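You operate a simulated robot arm through the tools that you are given. There is no shell and no other tool.

You are at the controls of a simulated robot arm. One attempt, no reset.

## Task
Try the green mandrel's grip on the package from the peg tray.
Fine: tray in, valve to free, table up, valve to grip, table down till it hangs clear, hands out from under it, table up again.

It is judged by the outcome, as a careful person would: the job done as asked, and still so three seconds after it is handed in. It fails if anything else is knocked over, pushed out of place, dropped, spilled or broken.

## Robot
A 7-joint arm with a fingered hand, fixed in place. Base frame: the origin is at the foot of the arm, x ahead of it, y to its left, z up. Units: m, degrees, N and s.
With the tool pointing down near the work surface it reaches from about 0.2 to 0.8 m from the base axis. Its first joint turns from -166.0 to 166.0 degrees. Payload 4.9 kg.
The TCP is the grasp point between the finger pads, 0.032 m short of the fingertips. In the tool frame z runs along the fingers and y along their closing line. The gripper opens to 0.192 m. The gripper's body begins 0.089 m behind the TCP. The gripper is a hand of 3 fingers: y runs from the thumb to the fingers, the wrist lies at [0, 0, -0.267] in the tool frame, and closing takes about 1.5 s.
Orientation is that of the tool frame in the base frame, as a unit quaternion [x, y, z, w]. With the fingers straight down and closing along the base's y, the tool's x points along the base's -x, its y along +y and its z along -z.

## Interface
- The arm moves only by the tool move_arm. Its argument "plan" is a list of rows, each an object of numbers (a shift or turn left out is 0, a gripper value left out holds the last): "rx", "ry", "rz": the turn, a rotation vector about the tool's x, y, z in units of 8 degrees (1.0 is 8 degrees); "tx", "ty", "tz": the shift along the tool's x, y, z in units of 20 mm (1.0 is 20 mm); "jaw": the finger opening in mm, from 0 to 192. In form: [{"rx": .., "ry": .., "rz": .., "tx": .., "ty": .., "tz": .., "jaw": ..}, ...]. A call has 1 to 20 rows; each row shifts and turns the commanded pose from where the row before left it, along the tool's axes as they then stand. A call with a number of a shift or a turn outside -1 to 1 is refused whole. A row lasts 0.2 s, in which the tool goes at most 0.05 m and 8.6 degrees; a call with a longer step from one row to the next is refused whole, and so is a gripper value outside its range. A pose out of reach is approached as far as the arm can. The call stops where the force on the tool passes 40 N (or 10 N more than at its start, if that is more) or the arm is blocked; 0.2 s more then pass. The fingers move at their own pace (about 0.153 m/s each) and stop on an object; they squeeze with about 30 N. The grip force told is the motor's: it shows also when the fingers shut on nothing. Time passes only in rows, and 0.2 s behind the last, so rows that do not move let the fingers close. The reply holds the time, the measured pose of the TCP, the force on the tool along the base axes, the opening and the grip force, in the units named above and with some noise, with the torque about the TCP (base axes, N m) and any sound that the robot's microphone picked up.
- Cameras (640 x 400 px; columns grow to the right, rows downward): "scene" is fixed at [0.2196, 0.6512, 1.3002]; the picture's right is [-0.94, -0.34, 0.00], its down [-0.14, 0.39, -0.91] and it looks along [0.31, -0.86, -0.41] (base axes); focal length 228 px, centre (320, 200). "wrist" rides on the gripper at [0.08, -0.046, -0.113] in the tool frame; the picture's right is [0.50, 0.87, 0.00], its down [-0.67, 0.39, -0.63] and it looks along [-0.55, 0.32, 0.78] (tool axes); focal length 226 px, centre (320, 200). There is no depth. A picture from a camera that has moved, and an enlarged one, comes with that camera's place and axes in the base frame and with its lens.
- capture(camera): a new picture of that camera. No time passes.
- hand_shape(shape): the hand has 3 fingers and takes this shape, open, in about a second: jaw (thumb against the fingers, like two jaws); tri (thumb and two fingers); tip (a fingertip pinch); poke (one finger out to press); point (the index stretched); flat (the hand flat); cup (the hand cupped); fist (a fist). The gripper value then closes the fingers along that shape, each until it touches; the sizes above hold for jaw. It gives what a move gives, with no picture.
- close_up(camera, box): a new picture of the part [left, top, right, bottom] of that camera's present view, enlarged. No time passes.
- hand_in(): hands the job in; it is judged then, once.

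Places have to be worked out from the pictures, the camera data and where the tool is seen. Open the gripper and draw the arm clear of the work before you hand the job in, unless the task says otherwise.

The tools are called after "Request:" as a command line: name --argument value ..., lists and objects as JSON in quotes. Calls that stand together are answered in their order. move_arm: Moves the arm, as the interface text tells. Its arguments: {"type":"object","properties":{"plan":{"type":"array"}},"required":["plan"]} The other tools are called the same way: hand_shape (shape) gives the hand a shape; capture (camera) takes a picture; close_up (camera, box) takes an enlarged picture of a part of a camera's view; hand_in () hands the job in.

At the start:

```text
time: 0.0
tcp_pos: [0.4348, -0.0234, 1.3076]
ee_rot: [0.0, 1.0, 0.0, 0.0]
wrist_force: [-0.4, -0.1, 0.7]
ft_torque: [0.02, -0.03, 0.0]
opening: 0.192
grip_force: 0.1
shape: jaw
```

scene: 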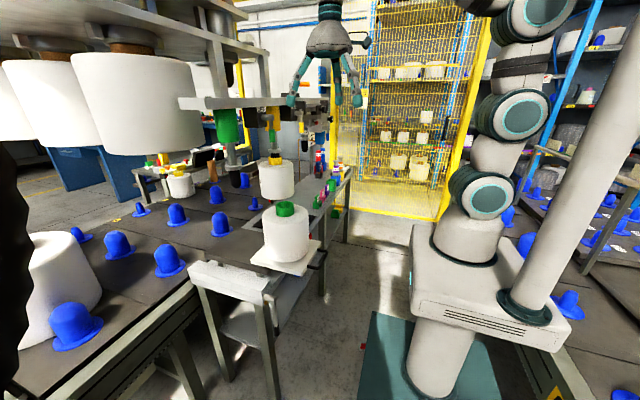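
wrist: 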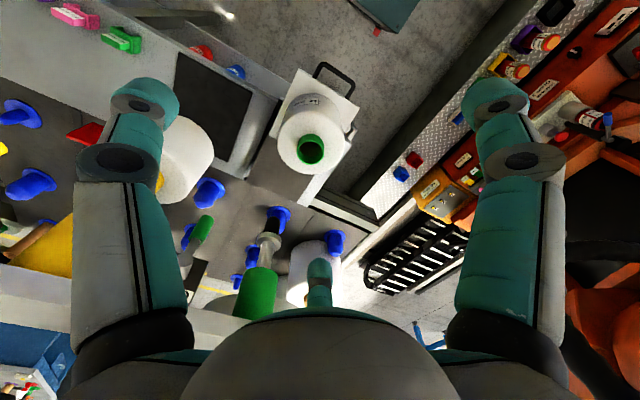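

The first pictures show a mandrel station with a green mandrel, a table with a package on a tray, and coloured handles. I take enlarged pictures to read the labels before moving.

Request:
close_up --camera "scene" --box '[180, 90, 360, 280]'

Request:
close_up --camera "wrist" --box '[0, 0, 320, 200]'

Request:
close_up --camera "wrist" --box '[320, 0, 640, 200]'

Request:
close_up --camera "wrist" --box '[160, 60, 400, 320]'

Request:
close_up --camera "scene" --box '[290, 130, 370, 220]'

```text
2.11 times, centred on (270, 185) of scene
camera zoom: at [0.2196, 0.6512, 1.3002], right [-0.94, -0.34, 0.0], down [-0.14, 0.39, -0.91], along [0.31, -0.86, -0.41], focal length 480 px, centre (425, 232)
```

zoom: 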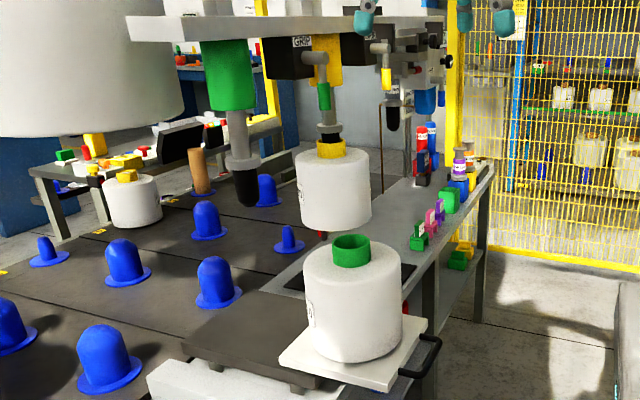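

```text
2.00 times, centred on (160, 100) of wrist
camera zoom: at [0.3549, -0.0691, 1.4198], right [-0.5, 0.87, 0.0], down [0.67, 0.39, 0.63], along [0.55, 0.32, -0.78], focal length 452 px, centre (640, 400)
```

zoom: 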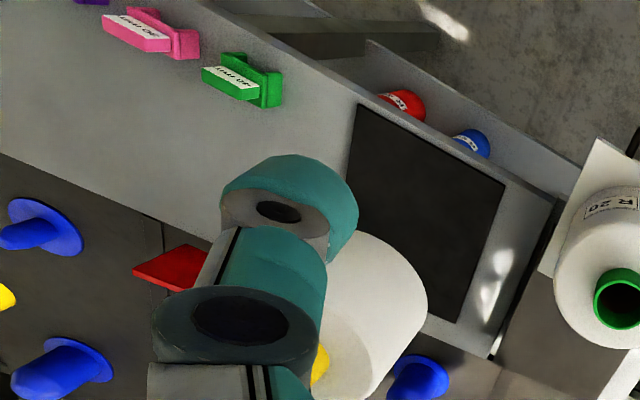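

```text
2.00 times, centred on (480, 100) of wrist
camera zoom: at [0.3549, -0.0691, 1.4198], right [-0.5, 0.87, 0.0], down [0.67, 0.39, 0.63], along [0.55, 0.32, -0.78], focal length 452 px, centre (0, 400)
```

zoom: 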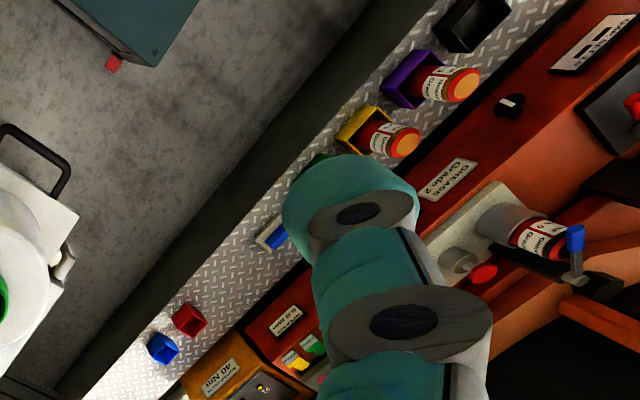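

```text
1.54 times, centred on (280, 190) of wrist
camera zoom: at [0.3549, -0.0691, 1.4198], right [-0.5, 0.87, 0.0], down [0.67, 0.39, 0.63], along [0.55, 0.32, -0.78], focal length 348 px, centre (382, 215)
```

zoom: 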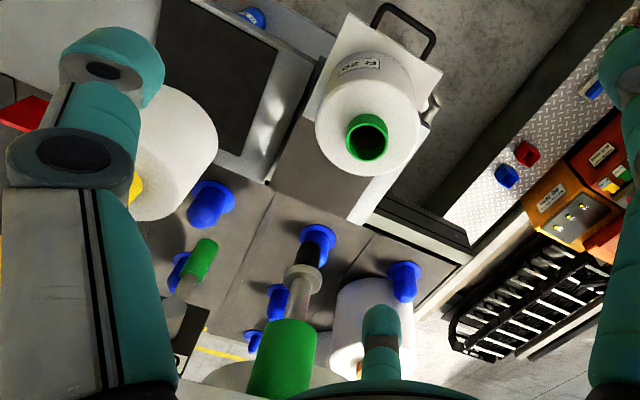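

```text
4.44 times, centred on (330, 175) of scene
camera zoom: at [0.2196, 0.6512, 1.3002], right [-0.94, -0.34, 0.0], down [-0.14, 0.39, -0.91], along [0.31, -0.86, -0.41], focal length 1013 px, centre (276, 311)
```

zoom: 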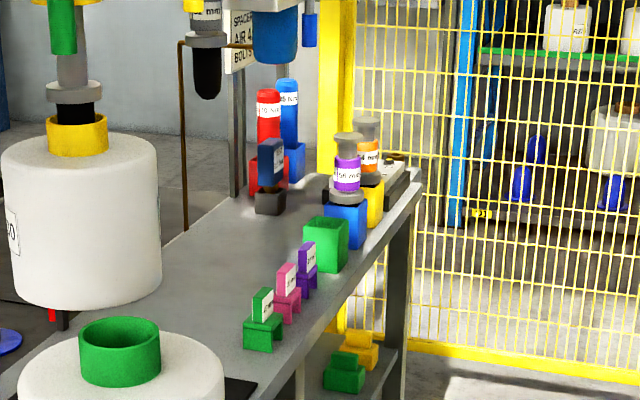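

Triangulating, the green-cored package stands near (0.57, 0.03, top 0.95) on a white tray with a black handle, and the green mandrel hangs near (0.76, 0.03, tip 1.01). I need to find the valve and the table control, so I look closer at several parts.

Request:
close_up --camera "scene" --box '[210, 90, 310, 152]'

Request:
close_up --camera "scene" --box '[280, 90, 350, 134]'

Request:
close_up --camera "scene" --box '[170, 220, 350, 332]'

Request:
close_up --camera "wrist" --box '[250, 50, 410, 150]'

Request:
close_up --camera "scene" --box '[240, 160, 340, 300]'

```text
6.40 times, centred on (260, 121) of scene
camera zoom: at [0.2196, 0.6512, 1.3002], right [-0.94, -0.34, 0.0], down [-0.14, 0.39, -0.91], along [0.31, -0.86, -0.41], focal length 1458 px, centre (704, 706)
```

zoom: 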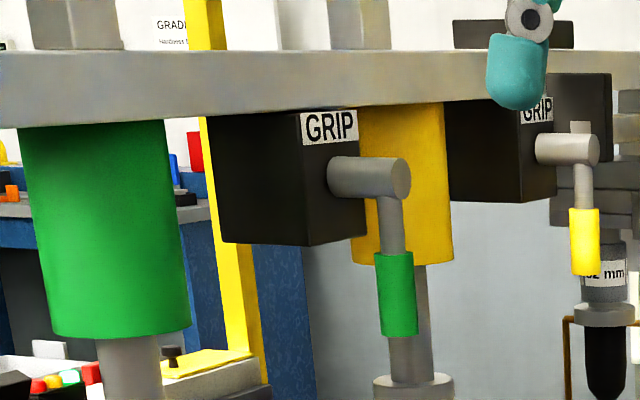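

```text
9.09 times, centred on (315, 112) of scene
camera zoom: at [0.2196, 0.6512, 1.3002], right [-0.94, -0.34, 0.0], down [-0.14, 0.39, -0.91], along [0.31, -0.86, -0.41], focal length 2072 px, centre (366, 1000)
```

zoom: 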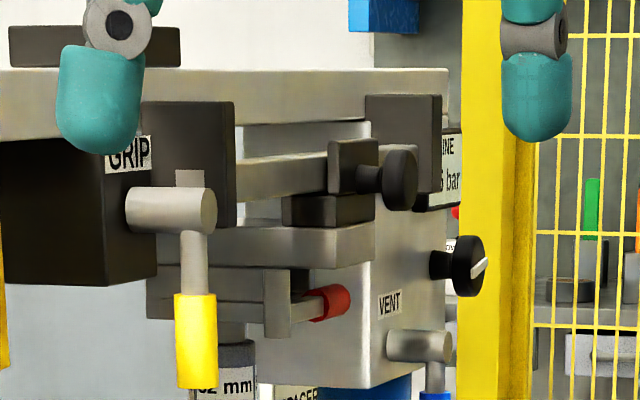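

```text
3.56 times, centred on (260, 276) of scene
camera zoom: at [0.2196, 0.6512, 1.3002], right [-0.94, -0.34, 0.0], down [-0.14, 0.39, -0.91], along [0.31, -0.86, -0.41], focal length 810 px, centre (533, -70)
```

zoom: 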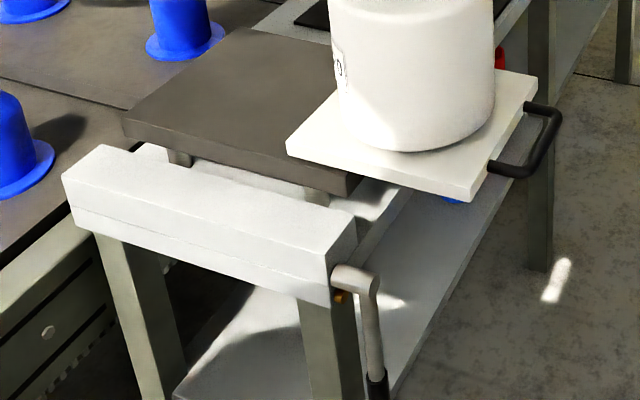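

```text
4.00 times, centred on (330, 100) of wrist
camera zoom: at [0.3549, -0.0691, 1.4198], right [-0.5, 0.87, 0.0], down [0.67, 0.39, 0.63], along [0.55, 0.32, -0.78], focal length 904 px, centre (280, 600)
```

zoom: 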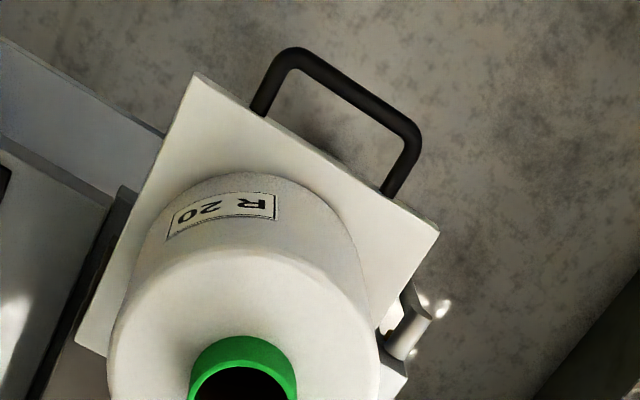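

```text
2.86 times, centred on (290, 230) of scene
camera zoom: at [0.2196, 0.6512, 1.3002], right [-0.94, -0.34, 0.0], down [-0.14, 0.39, -0.91], along [0.31, -0.86, -0.41], focal length 651 px, centre (406, 114)
```

zoom: 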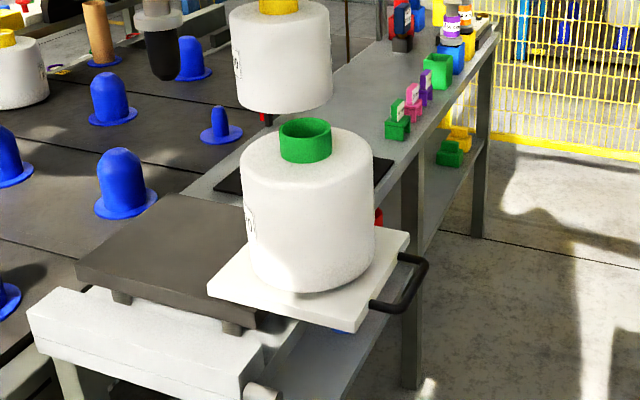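

The green-gripped valve lever sits near (0.68, -0.10, 1.17), under a black "GRIP" box. A second lever with a black grip hangs from the lift frame near (0.57, 0.17, 0.69). I tilt the hand in free air to see the valve from the robot's side.

Request:
move_arm --plan '[{"ry": -1}, {"ry": -1}, {"ry": -1}, {"ry": -1}, {"ry": -0.5}, {}]'

Request:
capture --camera "wrist"

Request:
capture --camera "scene"

```text
time: 1.4
tcp_pos: [0.4349, -0.0237, 1.3064]
ee_rot: [-0.001, 0.951, 0.0, 0.309]
wrist_force: [-0.5, 0.7, 0.0]
ft_torque: [0.0, 0.01, 0.0]
opening: 0.1918
grip_force: 0.0
shape: jaw
```

```text
taken
camera wrist: at [0.3039, -0.0687, 1.3512], right [-0.4, 0.87, -0.29], down [0.17, 0.39, 0.91], along [0.9, 0.32, -0.31], focal length 226 px, centre (320, 200)
```

wrist: 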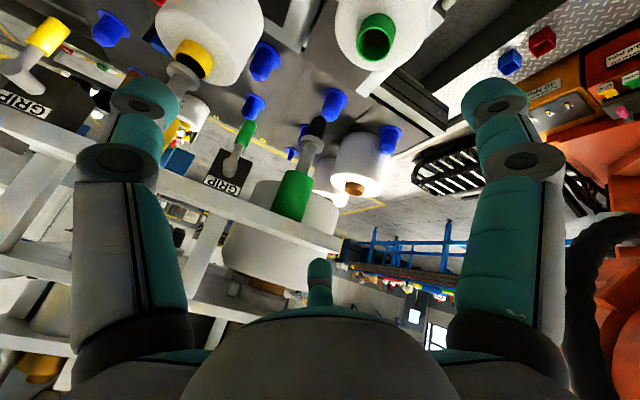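

```text
taken
```

scene: 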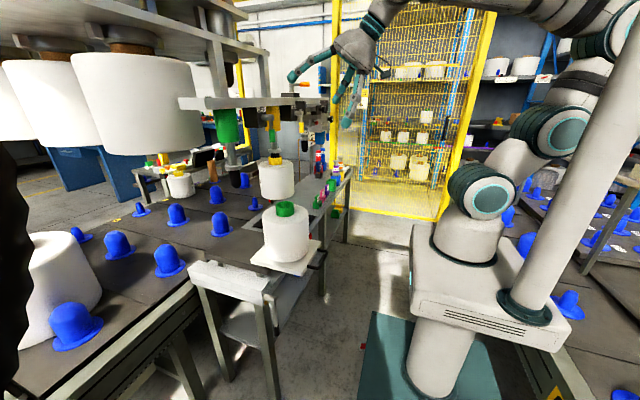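

Request:
close_up --camera "wrist" --box '[170, 80, 350, 240]'

Request:
close_up --camera "wrist" --box '[0, 0, 180, 130]'

Request:
close_up --camera "scene" --box '[225, 95, 335, 165]'

```text
2.50 times, centred on (260, 160) of wrist
camera zoom: at [0.3039, -0.0687, 1.3512], right [-0.4, 0.87, -0.29], down [0.17, 0.39, 0.91], along [0.9, 0.32, -0.31], focal length 565 px, centre (470, 300)
```

zoom: 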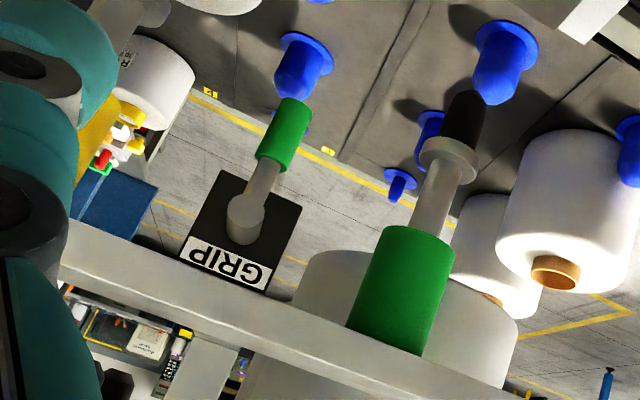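

```text
3.08 times, centred on (90, 65) of wrist
camera zoom: at [0.3039, -0.0687, 1.3512], right [-0.4, 0.87, -0.29], down [0.17, 0.39, 0.91], along [0.9, 0.32, -0.31], focal length 696 px, centre (1028, 615)
```

zoom: 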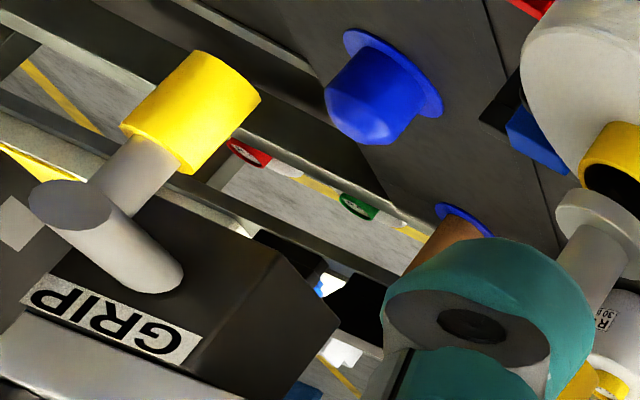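

```text
5.71 times, centred on (280, 130) of scene
camera zoom: at [0.2196, 0.6512, 1.3002], right [-0.94, -0.34, 0.0], down [-0.14, 0.39, -0.91], along [0.31, -0.86, -0.41], focal length 1302 px, centre (549, 600)
```

zoom: 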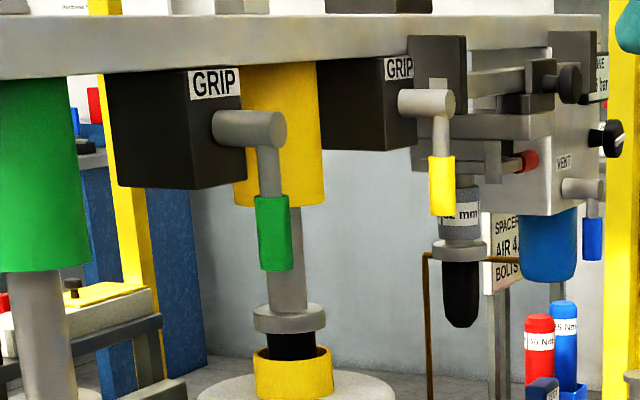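

The green valve lever hangs straight down and the only label on it is "GRIP" above the pivot. Next I lower the camera towards the lift frame's lever, staying behind the tray in free air.

Request:
move_arm --plan '[{"tx": 0.98, "ty": 0.55, "tz": 0.98}, {"tx": 0.98, "ty": 0.55, "tz": 0.98}, {"tx": 0.98, "ty": 0.55, "tz": 0.98}, {"tx": 0.98, "ty": 0.55, "tz": 0.98}, {"tx": 0.98, "ty": 0.55, "tz": 0.98}, {"tx": 0.98, "ty": 0.55, "tz": 0.98}, {"tx": 0.98, "ty": 0.55, "tz": 0.98}, {"tx": 0.98, "ty": 0.55, "tz": 0.98}, {"tx": 0.98, "ty": 0.55, "tz": 0.98}, {"tx": 0.98, "ty": 0.55, "tz": 0.98}, {"tx": 0.98, "ty": 0.55, "tz": 0.98}, {"tx": 0.98, "ty": 0.55, "tz": 0.98}, {"tx": 0.98, "ty": 0.55, "tz": 0.98}, {}]'

Request:
capture --camera "wrist"

Request:
capture --camera "scene"

```text
time: 4.4
tcp_pos: [0.3779, 0.1193, 0.9523]
ee_rot: [0.0, 0.951, 0.0, 0.309]
wrist_force: [-0.2, 0.0, -0.4]
ft_torque: [-0.05, -0.01, -0.04]
opening: 0.1918
grip_force: 0.0
shape: jaw
```

```text
taken
camera wrist: at [0.2473, 0.0734, 0.9962], right [-0.4, 0.87, -0.29], down [0.17, 0.39, 0.91], along [0.9, 0.32, -0.31], focal length 226 px, centre (320, 200)
```

wrist: 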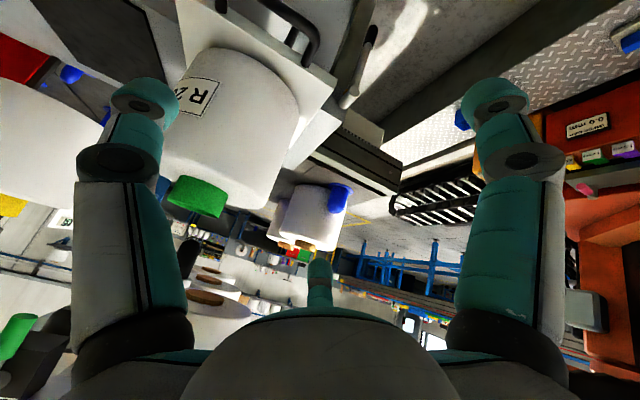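

```text
taken
```

scene: 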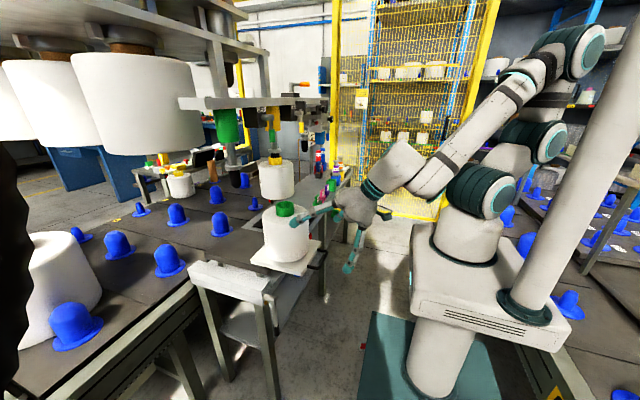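

The lift lever and tray edge are now at the top of the wrist view; I enlarge them.

Request:
close_up --camera "wrist" --box '[230, 0, 410, 120]'

Request:
close_up --camera "wrist" --box '[0, 290, 100, 400]'

Request:
close_up --camera "scene" --box '[180, 230, 350, 400]'

```text
3.33 times, centred on (320, 60) of wrist
camera zoom: at [0.2473, 0.0734, 0.9962], right [-0.4, 0.87, -0.29], down [0.17, 0.39, 0.91], along [0.9, 0.32, -0.31], focal length 754 px, centre (320, 667)
```

zoom: 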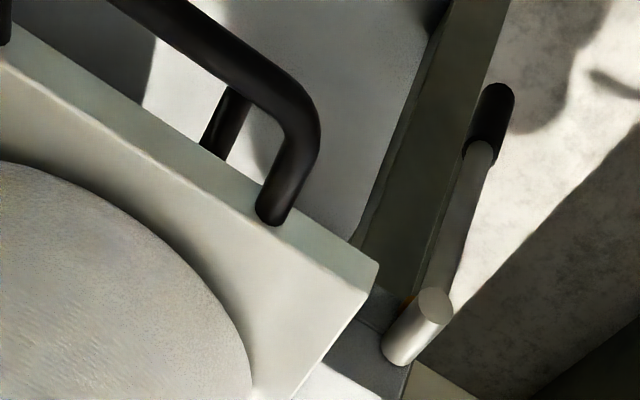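

```text
3.64 times, centred on (50, 345) of wrist
camera zoom: at [0.2473, 0.0734, 0.9962], right [-0.4, 0.87, -0.29], down [0.17, 0.39, 0.91], along [0.9, 0.32, -0.31], focal length 822 px, centre (1302, -327)
```

zoom: 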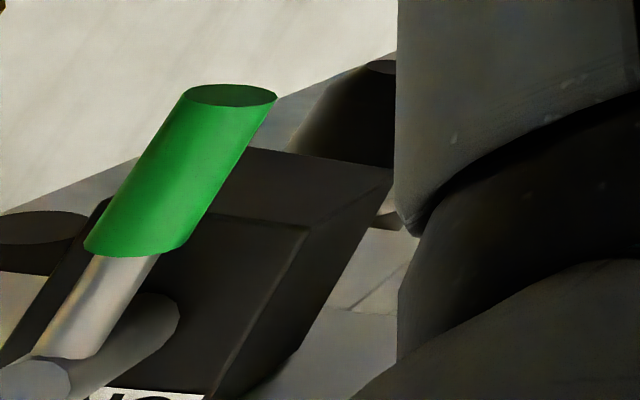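

```text
2.35 times, centred on (265, 315) of scene
camera zoom: at [0.2196, 0.6512, 1.3002], right [-0.94, -0.34, 0.0], down [-0.14, 0.39, -0.91], along [0.31, -0.86, -0.41], focal length 536 px, centre (449, -71)
```

zoom: 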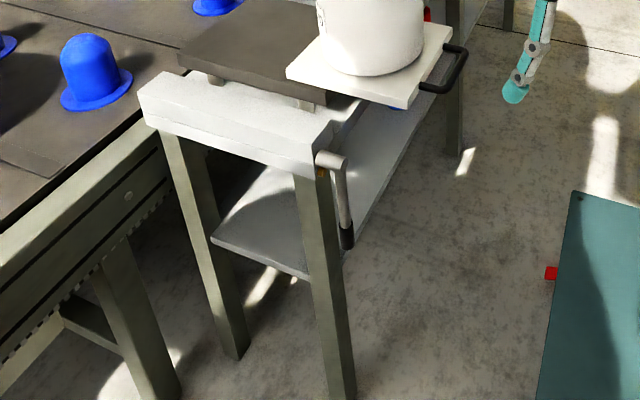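

The lift lever is about 0.18 m long, pivots near (0.56, 0.18, 0.685) about x, and hangs down. The tray handle bar runs along y at about x = 0.42, y from -0.01 to 0.07, z = 0.79. I set the hand steeper with the fingers narrowed and bring it behind the bar.

Request:
move_arm --plan '[{"ry": 1, "jaw": 45}, {"ry": 1}, {"ry": 0.5}, {"tx": 0.4, "ty": -0.55, "tz": 0.5}, {"tx": 0.4, "ty": -0.55, "tz": 0.5}, {"tx": 0.4, "ty": -0.55, "tz": 0.5}, {"tx": 0.4, "ty": -0.55, "tz": 0.5}, {"tx": 0.4, "ty": -0.55, "tz": 0.5}, {"tx": 0.4, "ty": -0.55, "tz": 0.5}, {"tx": 0.4, "ty": -0.55, "tz": 0.5}, {"tx": 0.4, "ty": -0.55, "tz": 0.5}, {}]'

Request:
capture --camera "wrist"

Request:
close_up --camera "scene" --box '[240, 170, 400, 290]'

```text
time: 7.0
tcp_pos: [0.339, 0.0319, 0.8566]
ee_rot: [0.0, 0.99, 0.001, 0.14]
wrist_force: [0.0, -0.2, 0.8]
ft_torque: [0.0, 0.0, -0.01]
opening: 0.0456
grip_force: 0.1
shape: jaw
```

```text
taken
camera wrist: at [0.2302, -0.0134, 0.9428], right [-0.48, 0.87, -0.14], down [0.47, 0.39, 0.79], along [0.74, 0.32, -0.59], focal length 226 px, centre (320, 200)
```

wrist: 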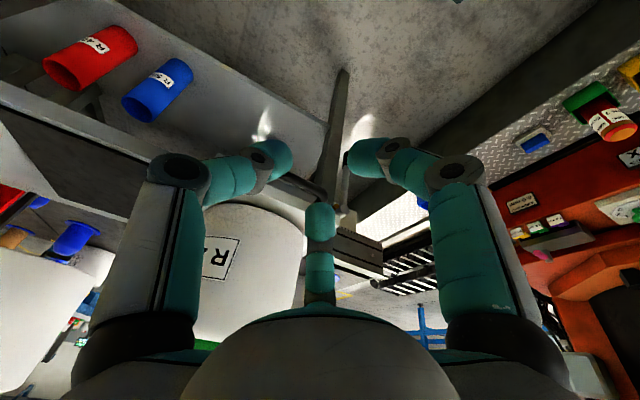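

```text
3.33 times, centred on (320, 230) of scene
camera zoom: at [0.2196, 0.6512, 1.3002], right [-0.94, -0.34, 0.0], down [-0.14, 0.39, -0.91], along [0.31, -0.86, -0.41], focal length 760 px, centre (320, 100)
```

zoom: 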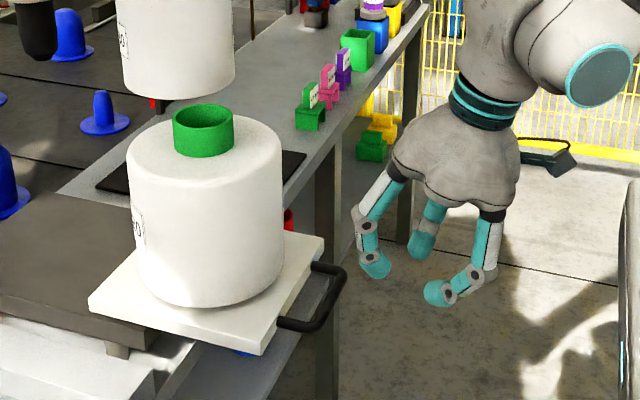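

The hand's two fingers are spread along the tool's x with the thumb at -y. I turn the hand a quarter turn so that both fingers face the handle bar, and look again.

Request:
move_arm --plan '[{"rz": 1}, {"rz": 1}, {"rz": 1}, {"rz": 1}, {"rz": 1}, {"rz": 1}, {"rz": 1}, {"rz": 1}, {"rz": 1}, {"rz": 1}, {"rz": 1}, {"rz": 0.25}, {}]'

Request:
capture --camera "wrist"

Request:
close_up --camera "scene" --box '[240, 170, 400, 290]'

```text
time: 9.8
tcp_pos: [0.3378, 0.0318, 0.857]
ee_rot: [0.701, 0.699, 0.098, 0.099]
wrist_force: [-0.6, -0.6, -1.0]
ft_torque: [0.0, 0.01, -0.04]
opening: 0.0454
grip_force: 0.2
shape: jaw
```

```text
taken
camera wrist: at [0.263, 0.1122, 0.952], right [0.83, 0.5, 0.24], down [0.2, -0.67, 0.71], along [0.52, -0.55, -0.66], focal length 226 px, centre (320, 200)
```

wrist: 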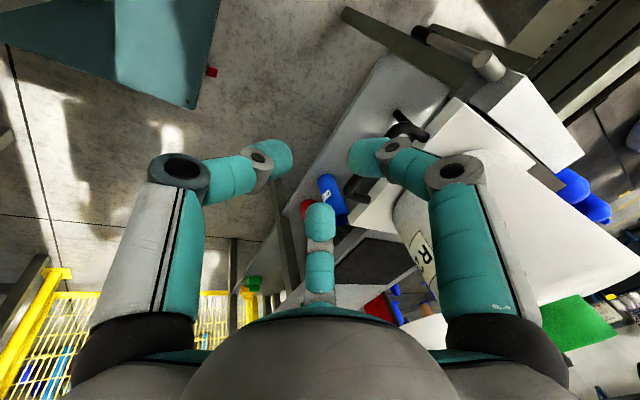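

```text
3.33 times, centred on (320, 230) of scene
camera zoom: at [0.2196, 0.6512, 1.3002], right [-0.94, -0.34, 0.0], down [-0.14, 0.39, -0.91], along [0.31, -0.86, -0.41], focal length 760 px, centre (320, 100)
```

zoom: 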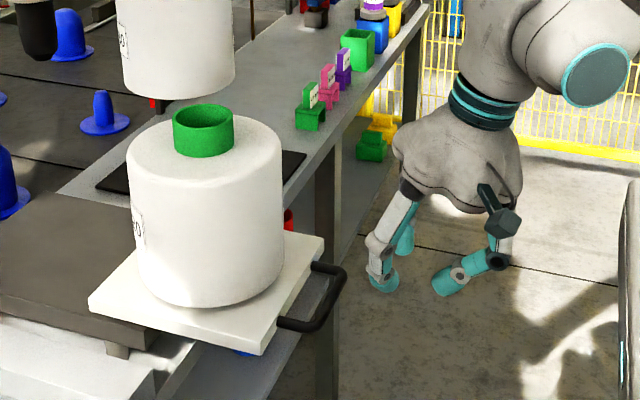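

Both fingers now face the bar, at y near 0.06 and 0.00, about 5 cm behind it. I lower the tips to just under bar level and creep forward.

Request:
move_arm --plan '[{"ty": -0.28, "tz": 0.96}, {"ty": -0.28, "tz": 0.96}, {"ty": -0.28, "tz": 0.96}, {"ty": 0.48, "tz": 0.14}, {"ty": 0.48, "tz": 0.14}, {}]'

Request:
close_up --camera "wrist" --box '[240, 60, 480, 220]'

Request:
close_up --camera "scene" --box '[280, 210, 380, 280]'

```text
time: 11.2
tcp_pos: [0.3598, 0.0325, 0.7967]
ee_rot: [0.7, 0.7, 0.098, 0.099]
wrist_force: [-0.1, 0.4, 0.4]
ft_torque: [-0.03, 0.01, -0.01]
opening: 0.045
grip_force: 0.0
shape: jaw
```

```text
2.50 times, centred on (360, 140) of wrist
camera zoom: at [0.2835, 0.1117, 0.8927], right [0.83, 0.5, 0.24], down [0.2, -0.67, 0.71], along [0.52, -0.55, -0.66], focal length 565 px, centre (220, 350)
```

zoom: 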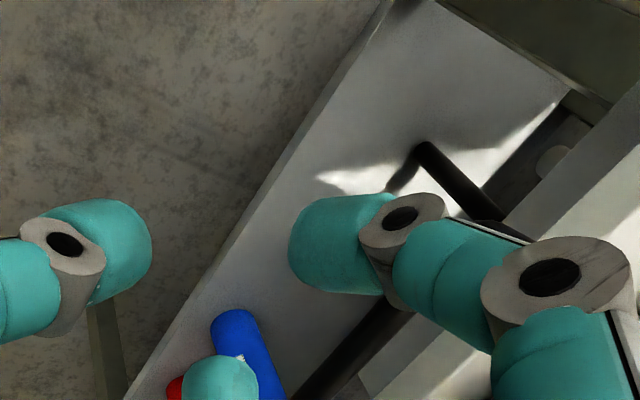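

```text
5.71 times, centred on (330, 245) of scene
camera zoom: at [0.2196, 0.6512, 1.3002], right [-0.94, -0.34, 0.0], down [-0.14, 0.39, -0.91], along [0.31, -0.86, -0.41], focal length 1302 px, centre (263, -57)
```

zoom: 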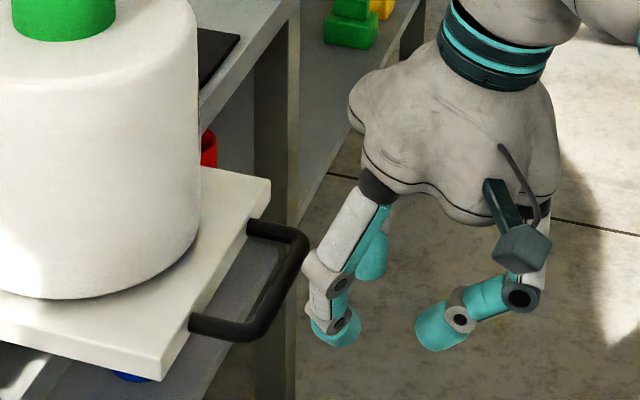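

The tips are just behind and slightly below the bar. I go forward slowly to feel the contact.

Request:
move_arm --plan '[{"ty": 0.48, "tz": 0.14}, {"ty": 0.48, "tz": 0.14}, {"ty": 0.24, "tz": 0.07}, {"ty": 0.24, "tz": 0.07}, {}]'

Request:
close_up --camera "wrist" --box '[240, 60, 480, 220]'

Request:
close_up --camera "scene" --box '[280, 210, 380, 280]'

```text
time: 12.4
tcp_pos: [0.3879, 0.0313, 0.7968]
ee_rot: [0.7, 0.701, 0.099, 0.099]
wrist_force: [-0.4, -0.1, 0.4]
ft_torque: [0.04, 0.01, -0.01]
opening: 0.0451
grip_force: 0.1
shape: jaw
```

```text
2.50 times, centred on (360, 140) of wrist
camera zoom: at [0.3126, 0.1113, 0.8924], right [0.83, 0.5, 0.24], down [0.2, -0.67, 0.71], along [0.52, -0.55, -0.66], focal length 565 px, centre (220, 350)
```

zoom: 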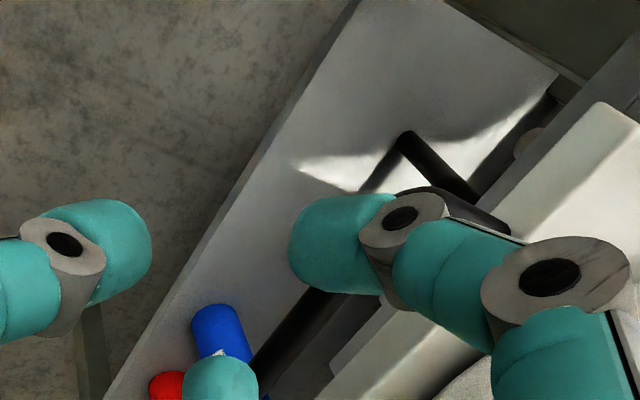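

```text
5.71 times, centred on (330, 245) of scene
camera zoom: at [0.2196, 0.6512, 1.3002], right [-0.94, -0.34, 0.0], down [-0.14, 0.39, -0.91], along [0.31, -0.86, -0.41], focal length 1302 px, centre (263, -57)
```

zoom: 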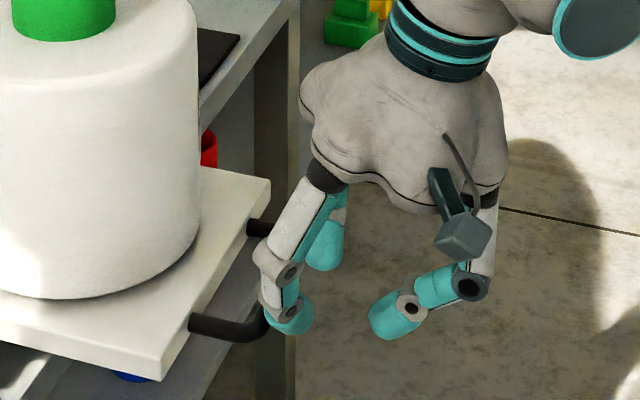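

The front knuckles are about at the bar, the tips slightly below it, and there is no contact force yet. I go on forward.

Request:
move_arm --plan '[{"ty": 0.24, "tz": 0.07}, {"ty": 0.24, "tz": 0.07}, {"ty": 0.24, "tz": 0.07}, {"ty": 0.24, "tz": 0.07}, {}]'

Request:
capture --camera "wrist"

Request:
close_up --camera "scene" --box '[240, 170, 380, 280]'

```text
time: 13.6
tcp_pos: [0.409, 0.0311, 0.795]
ee_rot: [0.7, 0.7, 0.098, 0.099]
wrist_force: [-0.5, 0.1, 1.5]
ft_torque: [0.02, 0.02, 0.01]
opening: 0.0449
grip_force: 0.1
shape: jaw
```

```text
taken
camera wrist: at [0.3327, 0.1112, 0.8922], right [0.83, 0.5, 0.24], down [0.2, -0.67, 0.71], along [0.52, -0.55, -0.66], focal length 226 px, centre (320, 200)
```

wrist: 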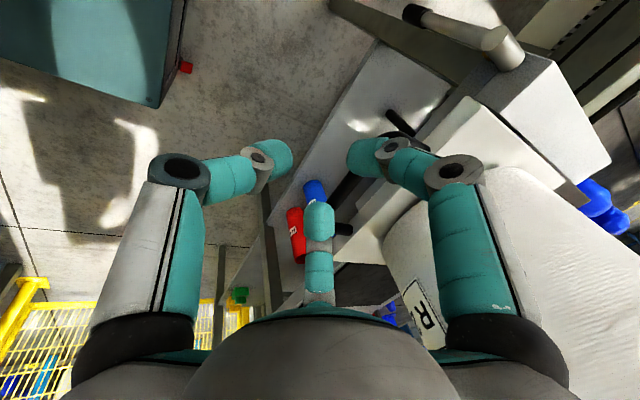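

```text
3.64 times, centred on (310, 225) of scene
camera zoom: at [0.2196, 0.6512, 1.3002], right [-0.94, -0.34, 0.0], down [-0.14, 0.39, -0.91], along [0.31, -0.86, -0.41], focal length 829 px, centre (356, 109)
```

zoom: 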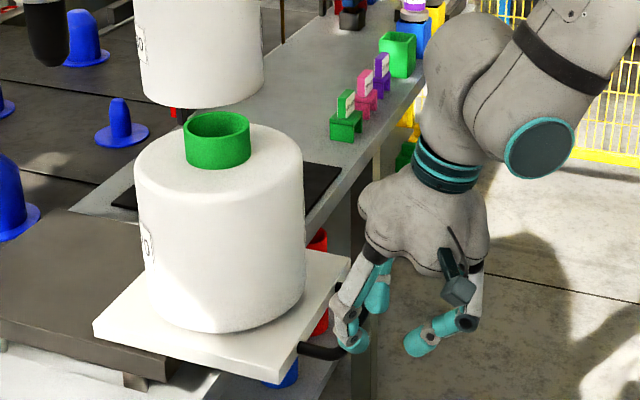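

Comparing pictures, the package has already moved about 1 cm in +x with almost no force, so the tray slides freely. I keep pushing steadily most of the way and then check the fingertips' clearance from the plate.

Request:
move_arm --plan '[{"ty": 0.48, "tz": 0.14}, {"ty": 0.48, "tz": 0.14}, {"ty": 0.48, "tz": 0.14}, {"ty": 0.48, "tz": 0.14}, {"ty": 0.48, "tz": 0.14}, {"ty": 0.48, "tz": 0.14}, {"ty": 0.48, "tz": 0.14}, {"ty": 0.48, "tz": 0.14}, {"ty": 0.24, "tz": 0.07}, {}]'

Request:
capture --camera "wrist"

Request:
close_up --camera "scene" --box '[200, 150, 360, 290]'

```text
time: 15.8
tcp_pos: [0.4935, 0.0318, 0.7948]
ee_rot: [0.7, 0.7, 0.098, 0.097]
wrist_force: [-0.4, 0.1, -0.4]
ft_torque: [-0.02, 0.04, 0.01]
opening: 0.0452
grip_force: 0.0
shape: jaw
```

```text
taken
camera wrist: at [0.4176, 0.1117, 0.8908], right [0.83, 0.5, 0.24], down [0.2, -0.67, 0.71], along [0.52, -0.55, -0.66], focal length 226 px, centre (320, 200)
```

wrist: 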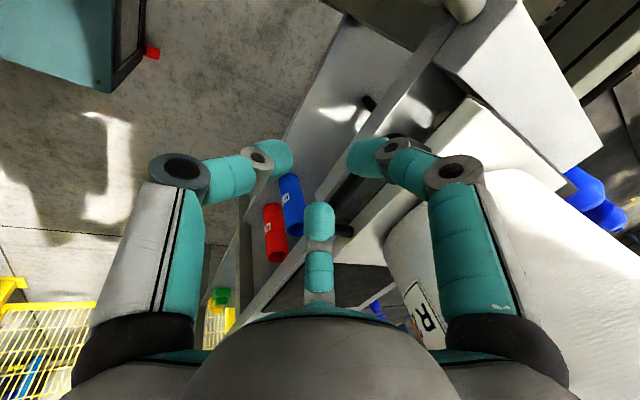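

```text
2.86 times, centred on (280, 220) of scene
camera zoom: at [0.2196, 0.6512, 1.3002], right [-0.94, -0.34, 0.0], down [-0.14, 0.39, -0.91], along [0.31, -0.86, -0.41], focal length 651 px, centre (434, 143)
```

zoom: 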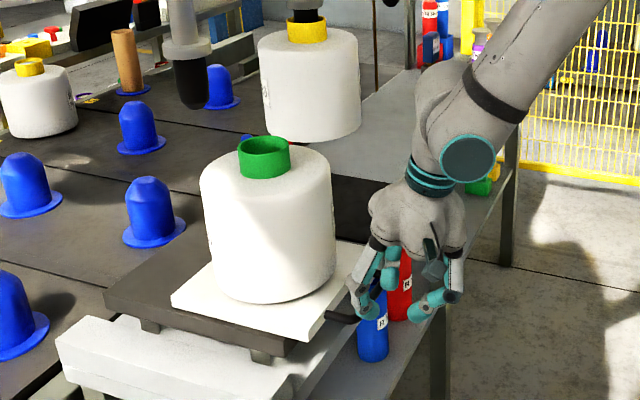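

The tray rests on the dark plate, whose near edge is at about x = 0.59. The tips would have to pass over that edge at the end, so I raise them 12 mm and advance a few more centimetres.

Request:
move_arm --plan '[{"ty": 0.17, "tz": -0.58}, {"ty": 0.48, "tz": 0.14}, {"ty": 0.48, "tz": 0.14}, {"ty": 0.48, "tz": 0.14}, {"ty": 0.48, "tz": 0.14}, {}]'

Request:
close_up --camera "wrist" --box '[240, 60, 480, 260]'

Request:
close_up --camera "scene" --box '[240, 210, 340, 280]'

```text
time: 17.2
tcp_pos: [0.5351, 0.0318, 0.8086]
ee_rot: [0.7, 0.701, 0.097, 0.098]
wrist_force: [0.1, -0.3, 0.0]
ft_torque: [0.0, 0.01, -0.02]
opening: 0.045
grip_force: 0.0
shape: jaw
```

```text
2.00 times, centred on (360, 160) of wrist
camera zoom: at [0.4584, 0.1115, 0.9035], right [0.83, 0.5, 0.24], down [0.2, -0.67, 0.71], along [0.52, -0.55, -0.66], focal length 452 px, centre (240, 280)
```

zoom: 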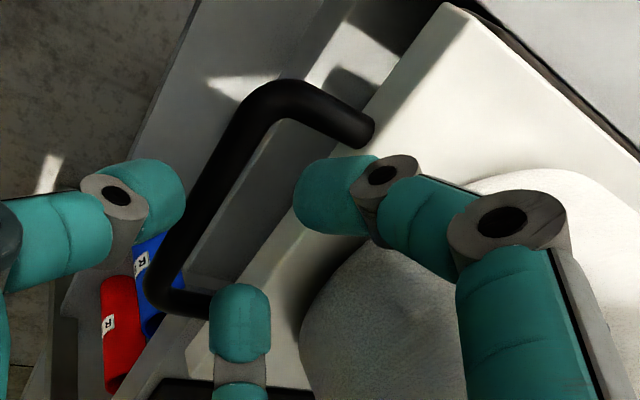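

```text
5.71 times, centred on (290, 245) of scene
camera zoom: at [0.2196, 0.6512, 1.3002], right [-0.94, -0.34, 0.0], down [-0.14, 0.39, -0.91], along [0.31, -0.86, -0.41], focal length 1302 px, centre (491, -57)
```

zoom: 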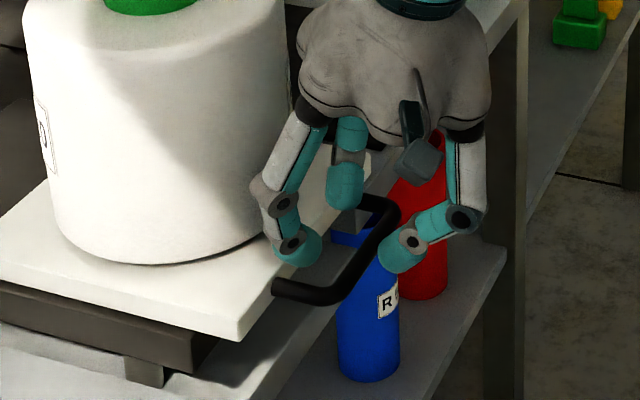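

The fingers rode over the bar when I raised them: triangulating again puts the bar at z about 0.763 and x about 0.533. I lift, go back behind it and come down to TCP z of about 0.793 to push at the bar's own height.

Request:
move_arm --plan '[{"ty": 0.277, "tz": -0.961}, {"ty": -0.961, "tz": -0.277}, {"ty": -0.961, "tz": -0.277}, {"ty": -0.961, "tz": -0.277}, {"ty": -0.24, "tz": 0.84}, {"ty": -0.24, "tz": 0.84}, {}]'

Request:
close_up --camera "wrist" --box '[240, 60, 480, 260]'

Request:
close_up --camera "scene" --box '[240, 210, 340, 280]'

```text
time: 18.8
tcp_pos: [0.4737, 0.0308, 0.7921]
ee_rot: [0.7, 0.7, 0.098, 0.099]
wrist_force: [0.6, 0.4, -0.6]
ft_torque: [0.02, 0.02, 0.0]
opening: 0.045
grip_force: 0.0
shape: jaw
```

```text
2.00 times, centred on (360, 160) of wrist
camera zoom: at [0.3985, 0.1105, 0.8874], right [0.83, 0.5, 0.24], down [0.2, -0.67, 0.71], along [0.52, -0.55, -0.66], focal length 452 px, centre (240, 280)
```

zoom: 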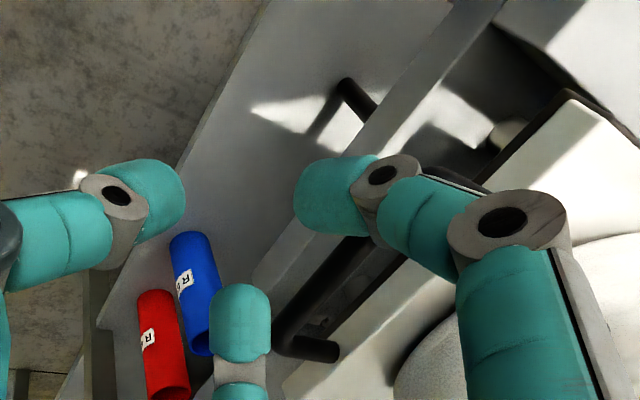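

```text
5.71 times, centred on (290, 245) of scene
camera zoom: at [0.2196, 0.6512, 1.3002], right [-0.94, -0.34, 0.0], down [-0.14, 0.39, -0.91], along [0.31, -0.86, -0.41], focal length 1302 px, centre (491, -57)
```

zoom: 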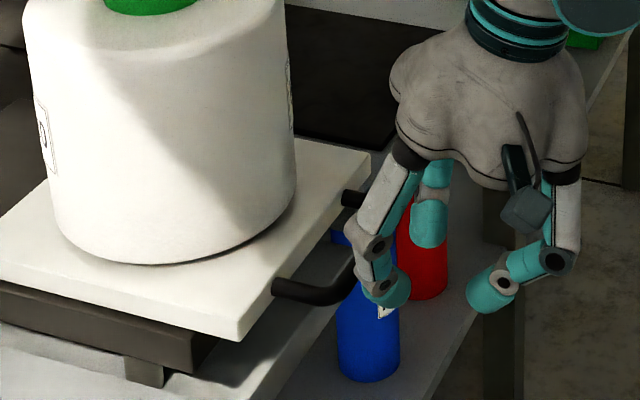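

The fingers are behind the bar again at its height. I push on to TCP x of about 0.56 and check.

Request:
move_arm --plan '[{"ty": 0.48, "tz": 0.14}, {"ty": 0.48, "tz": 0.14}, {"ty": 0.48, "tz": 0.14}, {"ty": 0.48, "tz": 0.14}, {"ty": 0.48, "tz": 0.14}, {"ty": 0.48, "tz": 0.14}, {"ty": 0.48, "tz": 0.14}, {"ty": 0.48, "tz": 0.14}, {}]'

Request:
close_up --camera "wrist" --box '[240, 60, 480, 260]'

Request:
close_up --camera "scene" --box '[220, 200, 340, 280]'

```text
time: 20.8
tcp_pos: [0.5532, 0.032, 0.7931]
ee_rot: [0.7, 0.7, 0.099, 0.099]
wrist_force: [-0.6, 0.1, 0.2]
ft_torque: [-0.03, -0.01, 0.0]
opening: 0.0446
grip_force: 0.1
shape: jaw
```

```text
2.00 times, centred on (360, 160) of wrist
camera zoom: at [0.4781, 0.1119, 0.8884], right [0.83, 0.5, 0.24], down [0.2, -0.67, 0.71], along [0.52, -0.55, -0.66], focal length 452 px, centre (240, 280)
```

zoom: 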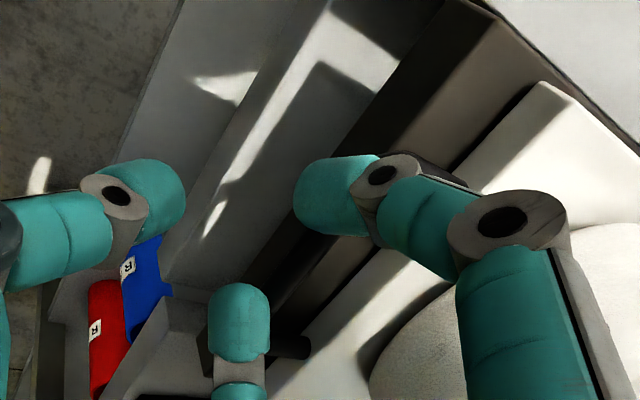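

```text
5.00 times, centred on (280, 240) of scene
camera zoom: at [0.2196, 0.6512, 1.3002], right [-0.94, -0.34, 0.0], down [-0.14, 0.39, -0.91], along [0.31, -0.86, -0.41], focal length 1139 px, centre (520, 0)
```

zoom: 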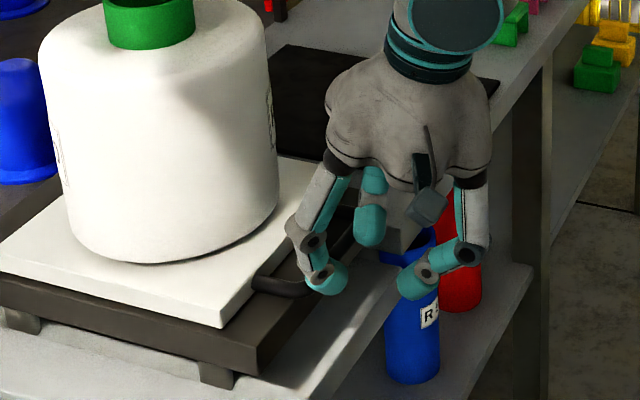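

The handle is now crossing the plate's edge and the tips look just above the plate. I continue in 5 mm steps with the tips raised 3 mm, watching the force.

Request:
move_arm --plan '[{"ty": 0.04, "tz": -0.14}, {"ty": 0.24, "tz": 0.07}, {"ty": 0.24, "tz": 0.07}, {"ty": 0.24, "tz": 0.07}, {"ty": 0.24, "tz": 0.07}, {}]'

Request:
close_up --camera "scene" --box '[220, 200, 340, 280]'

Request:
close_up --camera "scene" --box '[200, 130, 320, 270]'

```text
time: 22.2
tcp_pos: [0.5741, 0.0319, 0.796]
ee_rot: [0.7, 0.7, 0.098, 0.099]
wrist_force: [-0.4, 0.6, 0.1]
ft_torque: [0.01, -0.01, -0.01]
opening: 0.0446
grip_force: 0.0
shape: jaw
```

```text
5.00 times, centred on (280, 240) of scene
camera zoom: at [0.2196, 0.6512, 1.3002], right [-0.94, -0.34, 0.0], down [-0.14, 0.39, -0.91], along [0.31, -0.86, -0.41], focal length 1139 px, centre (520, 0)
```

zoom: 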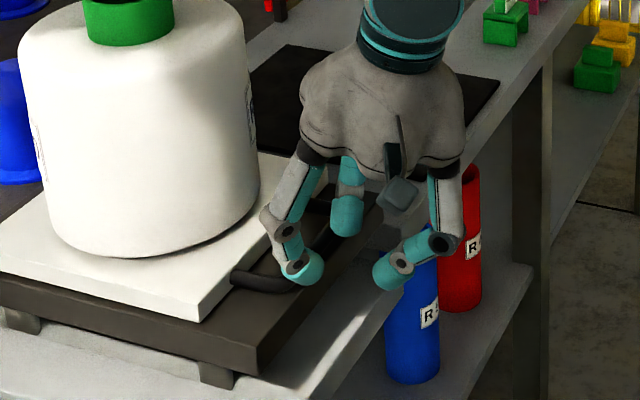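

```text
2.86 times, centred on (260, 200) of scene
camera zoom: at [0.2196, 0.6512, 1.3002], right [-0.94, -0.34, 0.0], down [-0.14, 0.39, -0.91], along [0.31, -0.86, -0.41], focal length 651 px, centre (491, 200)
```

zoom: 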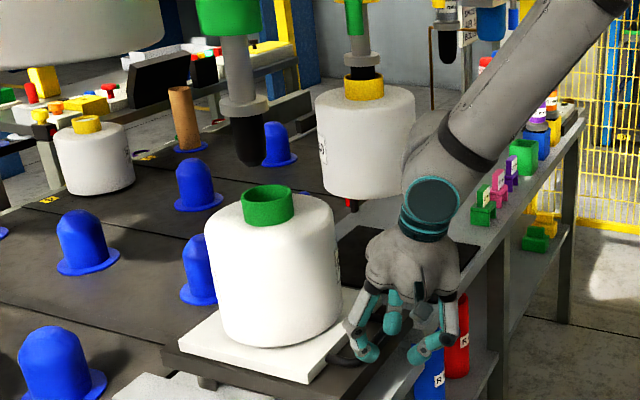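

Still almost no force; projecting the mandrel axis, the core needs about 2 cm more. I push on in small steps until the stop is felt.

Request:
move_arm --plan '[{"ty": 0.24, "tz": 0.07}, {"ty": 0.24, "tz": 0.07}, {"ty": 0.24, "tz": 0.07}, {}, {}]'

Request:
close_up --camera "scene" --box '[220, 200, 340, 280]'

Request:
close_up --camera "scene" --box '[200, 130, 320, 270]'

```text
time: 23.4
tcp_pos: [0.589, 0.0308, 0.7955]
ee_rot: [0.7, 0.701, 0.099, 0.099]
wrist_force: [-6.6, -0.4, 5.7]
ft_torque: [-0.05, 0.01, -0.01]
opening: 0.045
grip_force: 0.0
shape: jaw
```

```text
5.00 times, centred on (280, 240) of scene
camera zoom: at [0.2196, 0.6512, 1.3002], right [-0.94, -0.34, 0.0], down [-0.14, 0.39, -0.91], along [0.31, -0.86, -0.41], focal length 1139 px, centre (520, 0)
```

zoom: 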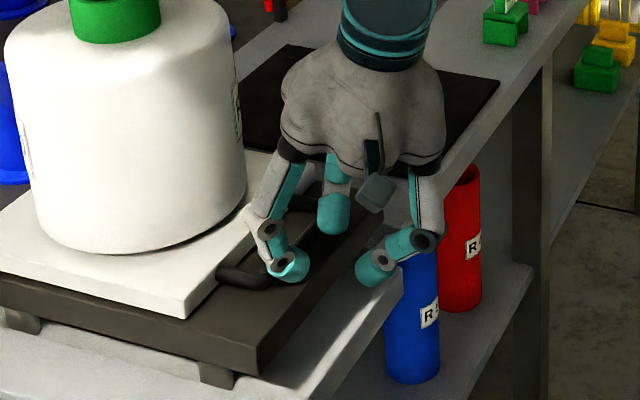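

```text
2.86 times, centred on (260, 200) of scene
camera zoom: at [0.2196, 0.6512, 1.3002], right [-0.94, -0.34, 0.0], down [-0.14, 0.39, -0.91], along [0.31, -0.86, -0.41], focal length 651 px, centre (491, 200)
```

zoom: 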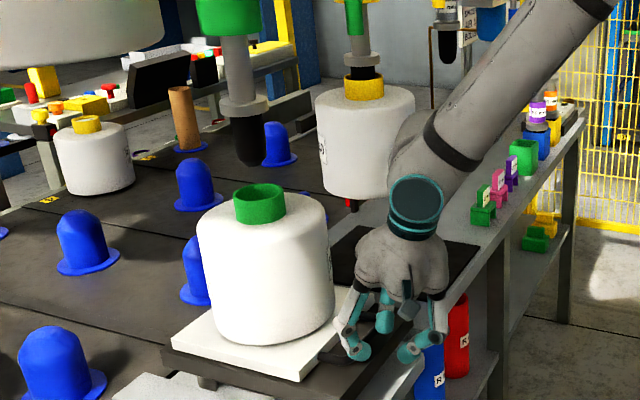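

There is now a reaction of about 9 N, so the tray is at or near its stop. I push two more small steps to be sure it is seated.

Request:
move_arm --plan '[{"ty": 0.12, "tz": 0.035}, {"ty": 0.12, "tz": 0.035}, {}]'

Request:
close_up --camera "scene" --box '[200, 130, 320, 270]'

Request:
capture --camera "wrist"

```text
time: 24.2
tcp_pos: [0.5933, 0.0327, 0.7965]
ee_rot: [0.7, 0.7, 0.098, 0.098]
wrist_force: [-14.6, 0.4, 11.2]
ft_torque: [0.0, 0.08, -0.03]
opening: 0.0451
grip_force: 0.0
shape: jaw
```

```text
2.86 times, centred on (260, 200) of scene
camera zoom: at [0.2196, 0.6512, 1.3002], right [-0.94, -0.34, 0.0], down [-0.14, 0.39, -0.91], along [0.31, -0.86, -0.41], focal length 651 px, centre (491, 200)
```

zoom: 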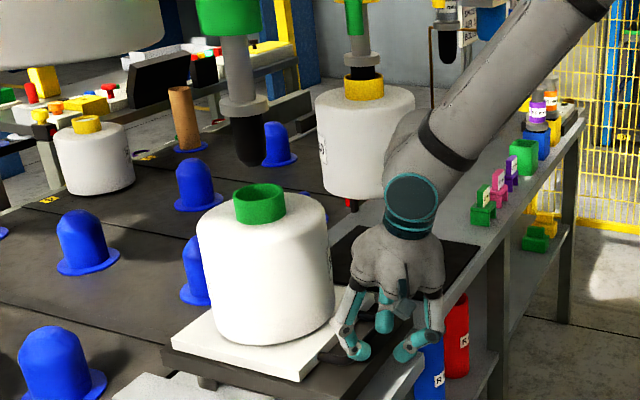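

```text
taken
camera wrist: at [0.5181, 0.1113, 0.8912], right [0.83, 0.5, 0.24], down [0.2, -0.67, 0.71], along [0.52, -0.55, -0.66], focal length 226 px, centre (320, 200)
```

wrist: 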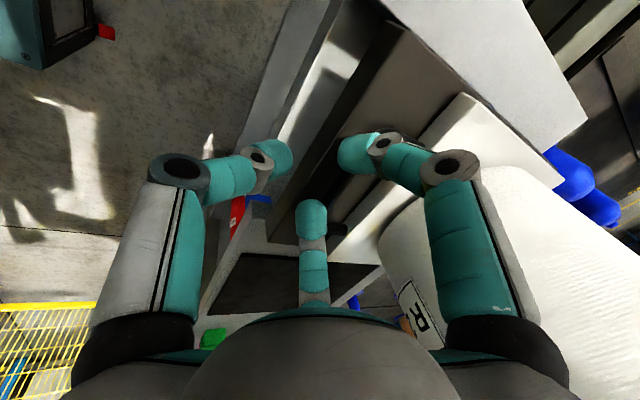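

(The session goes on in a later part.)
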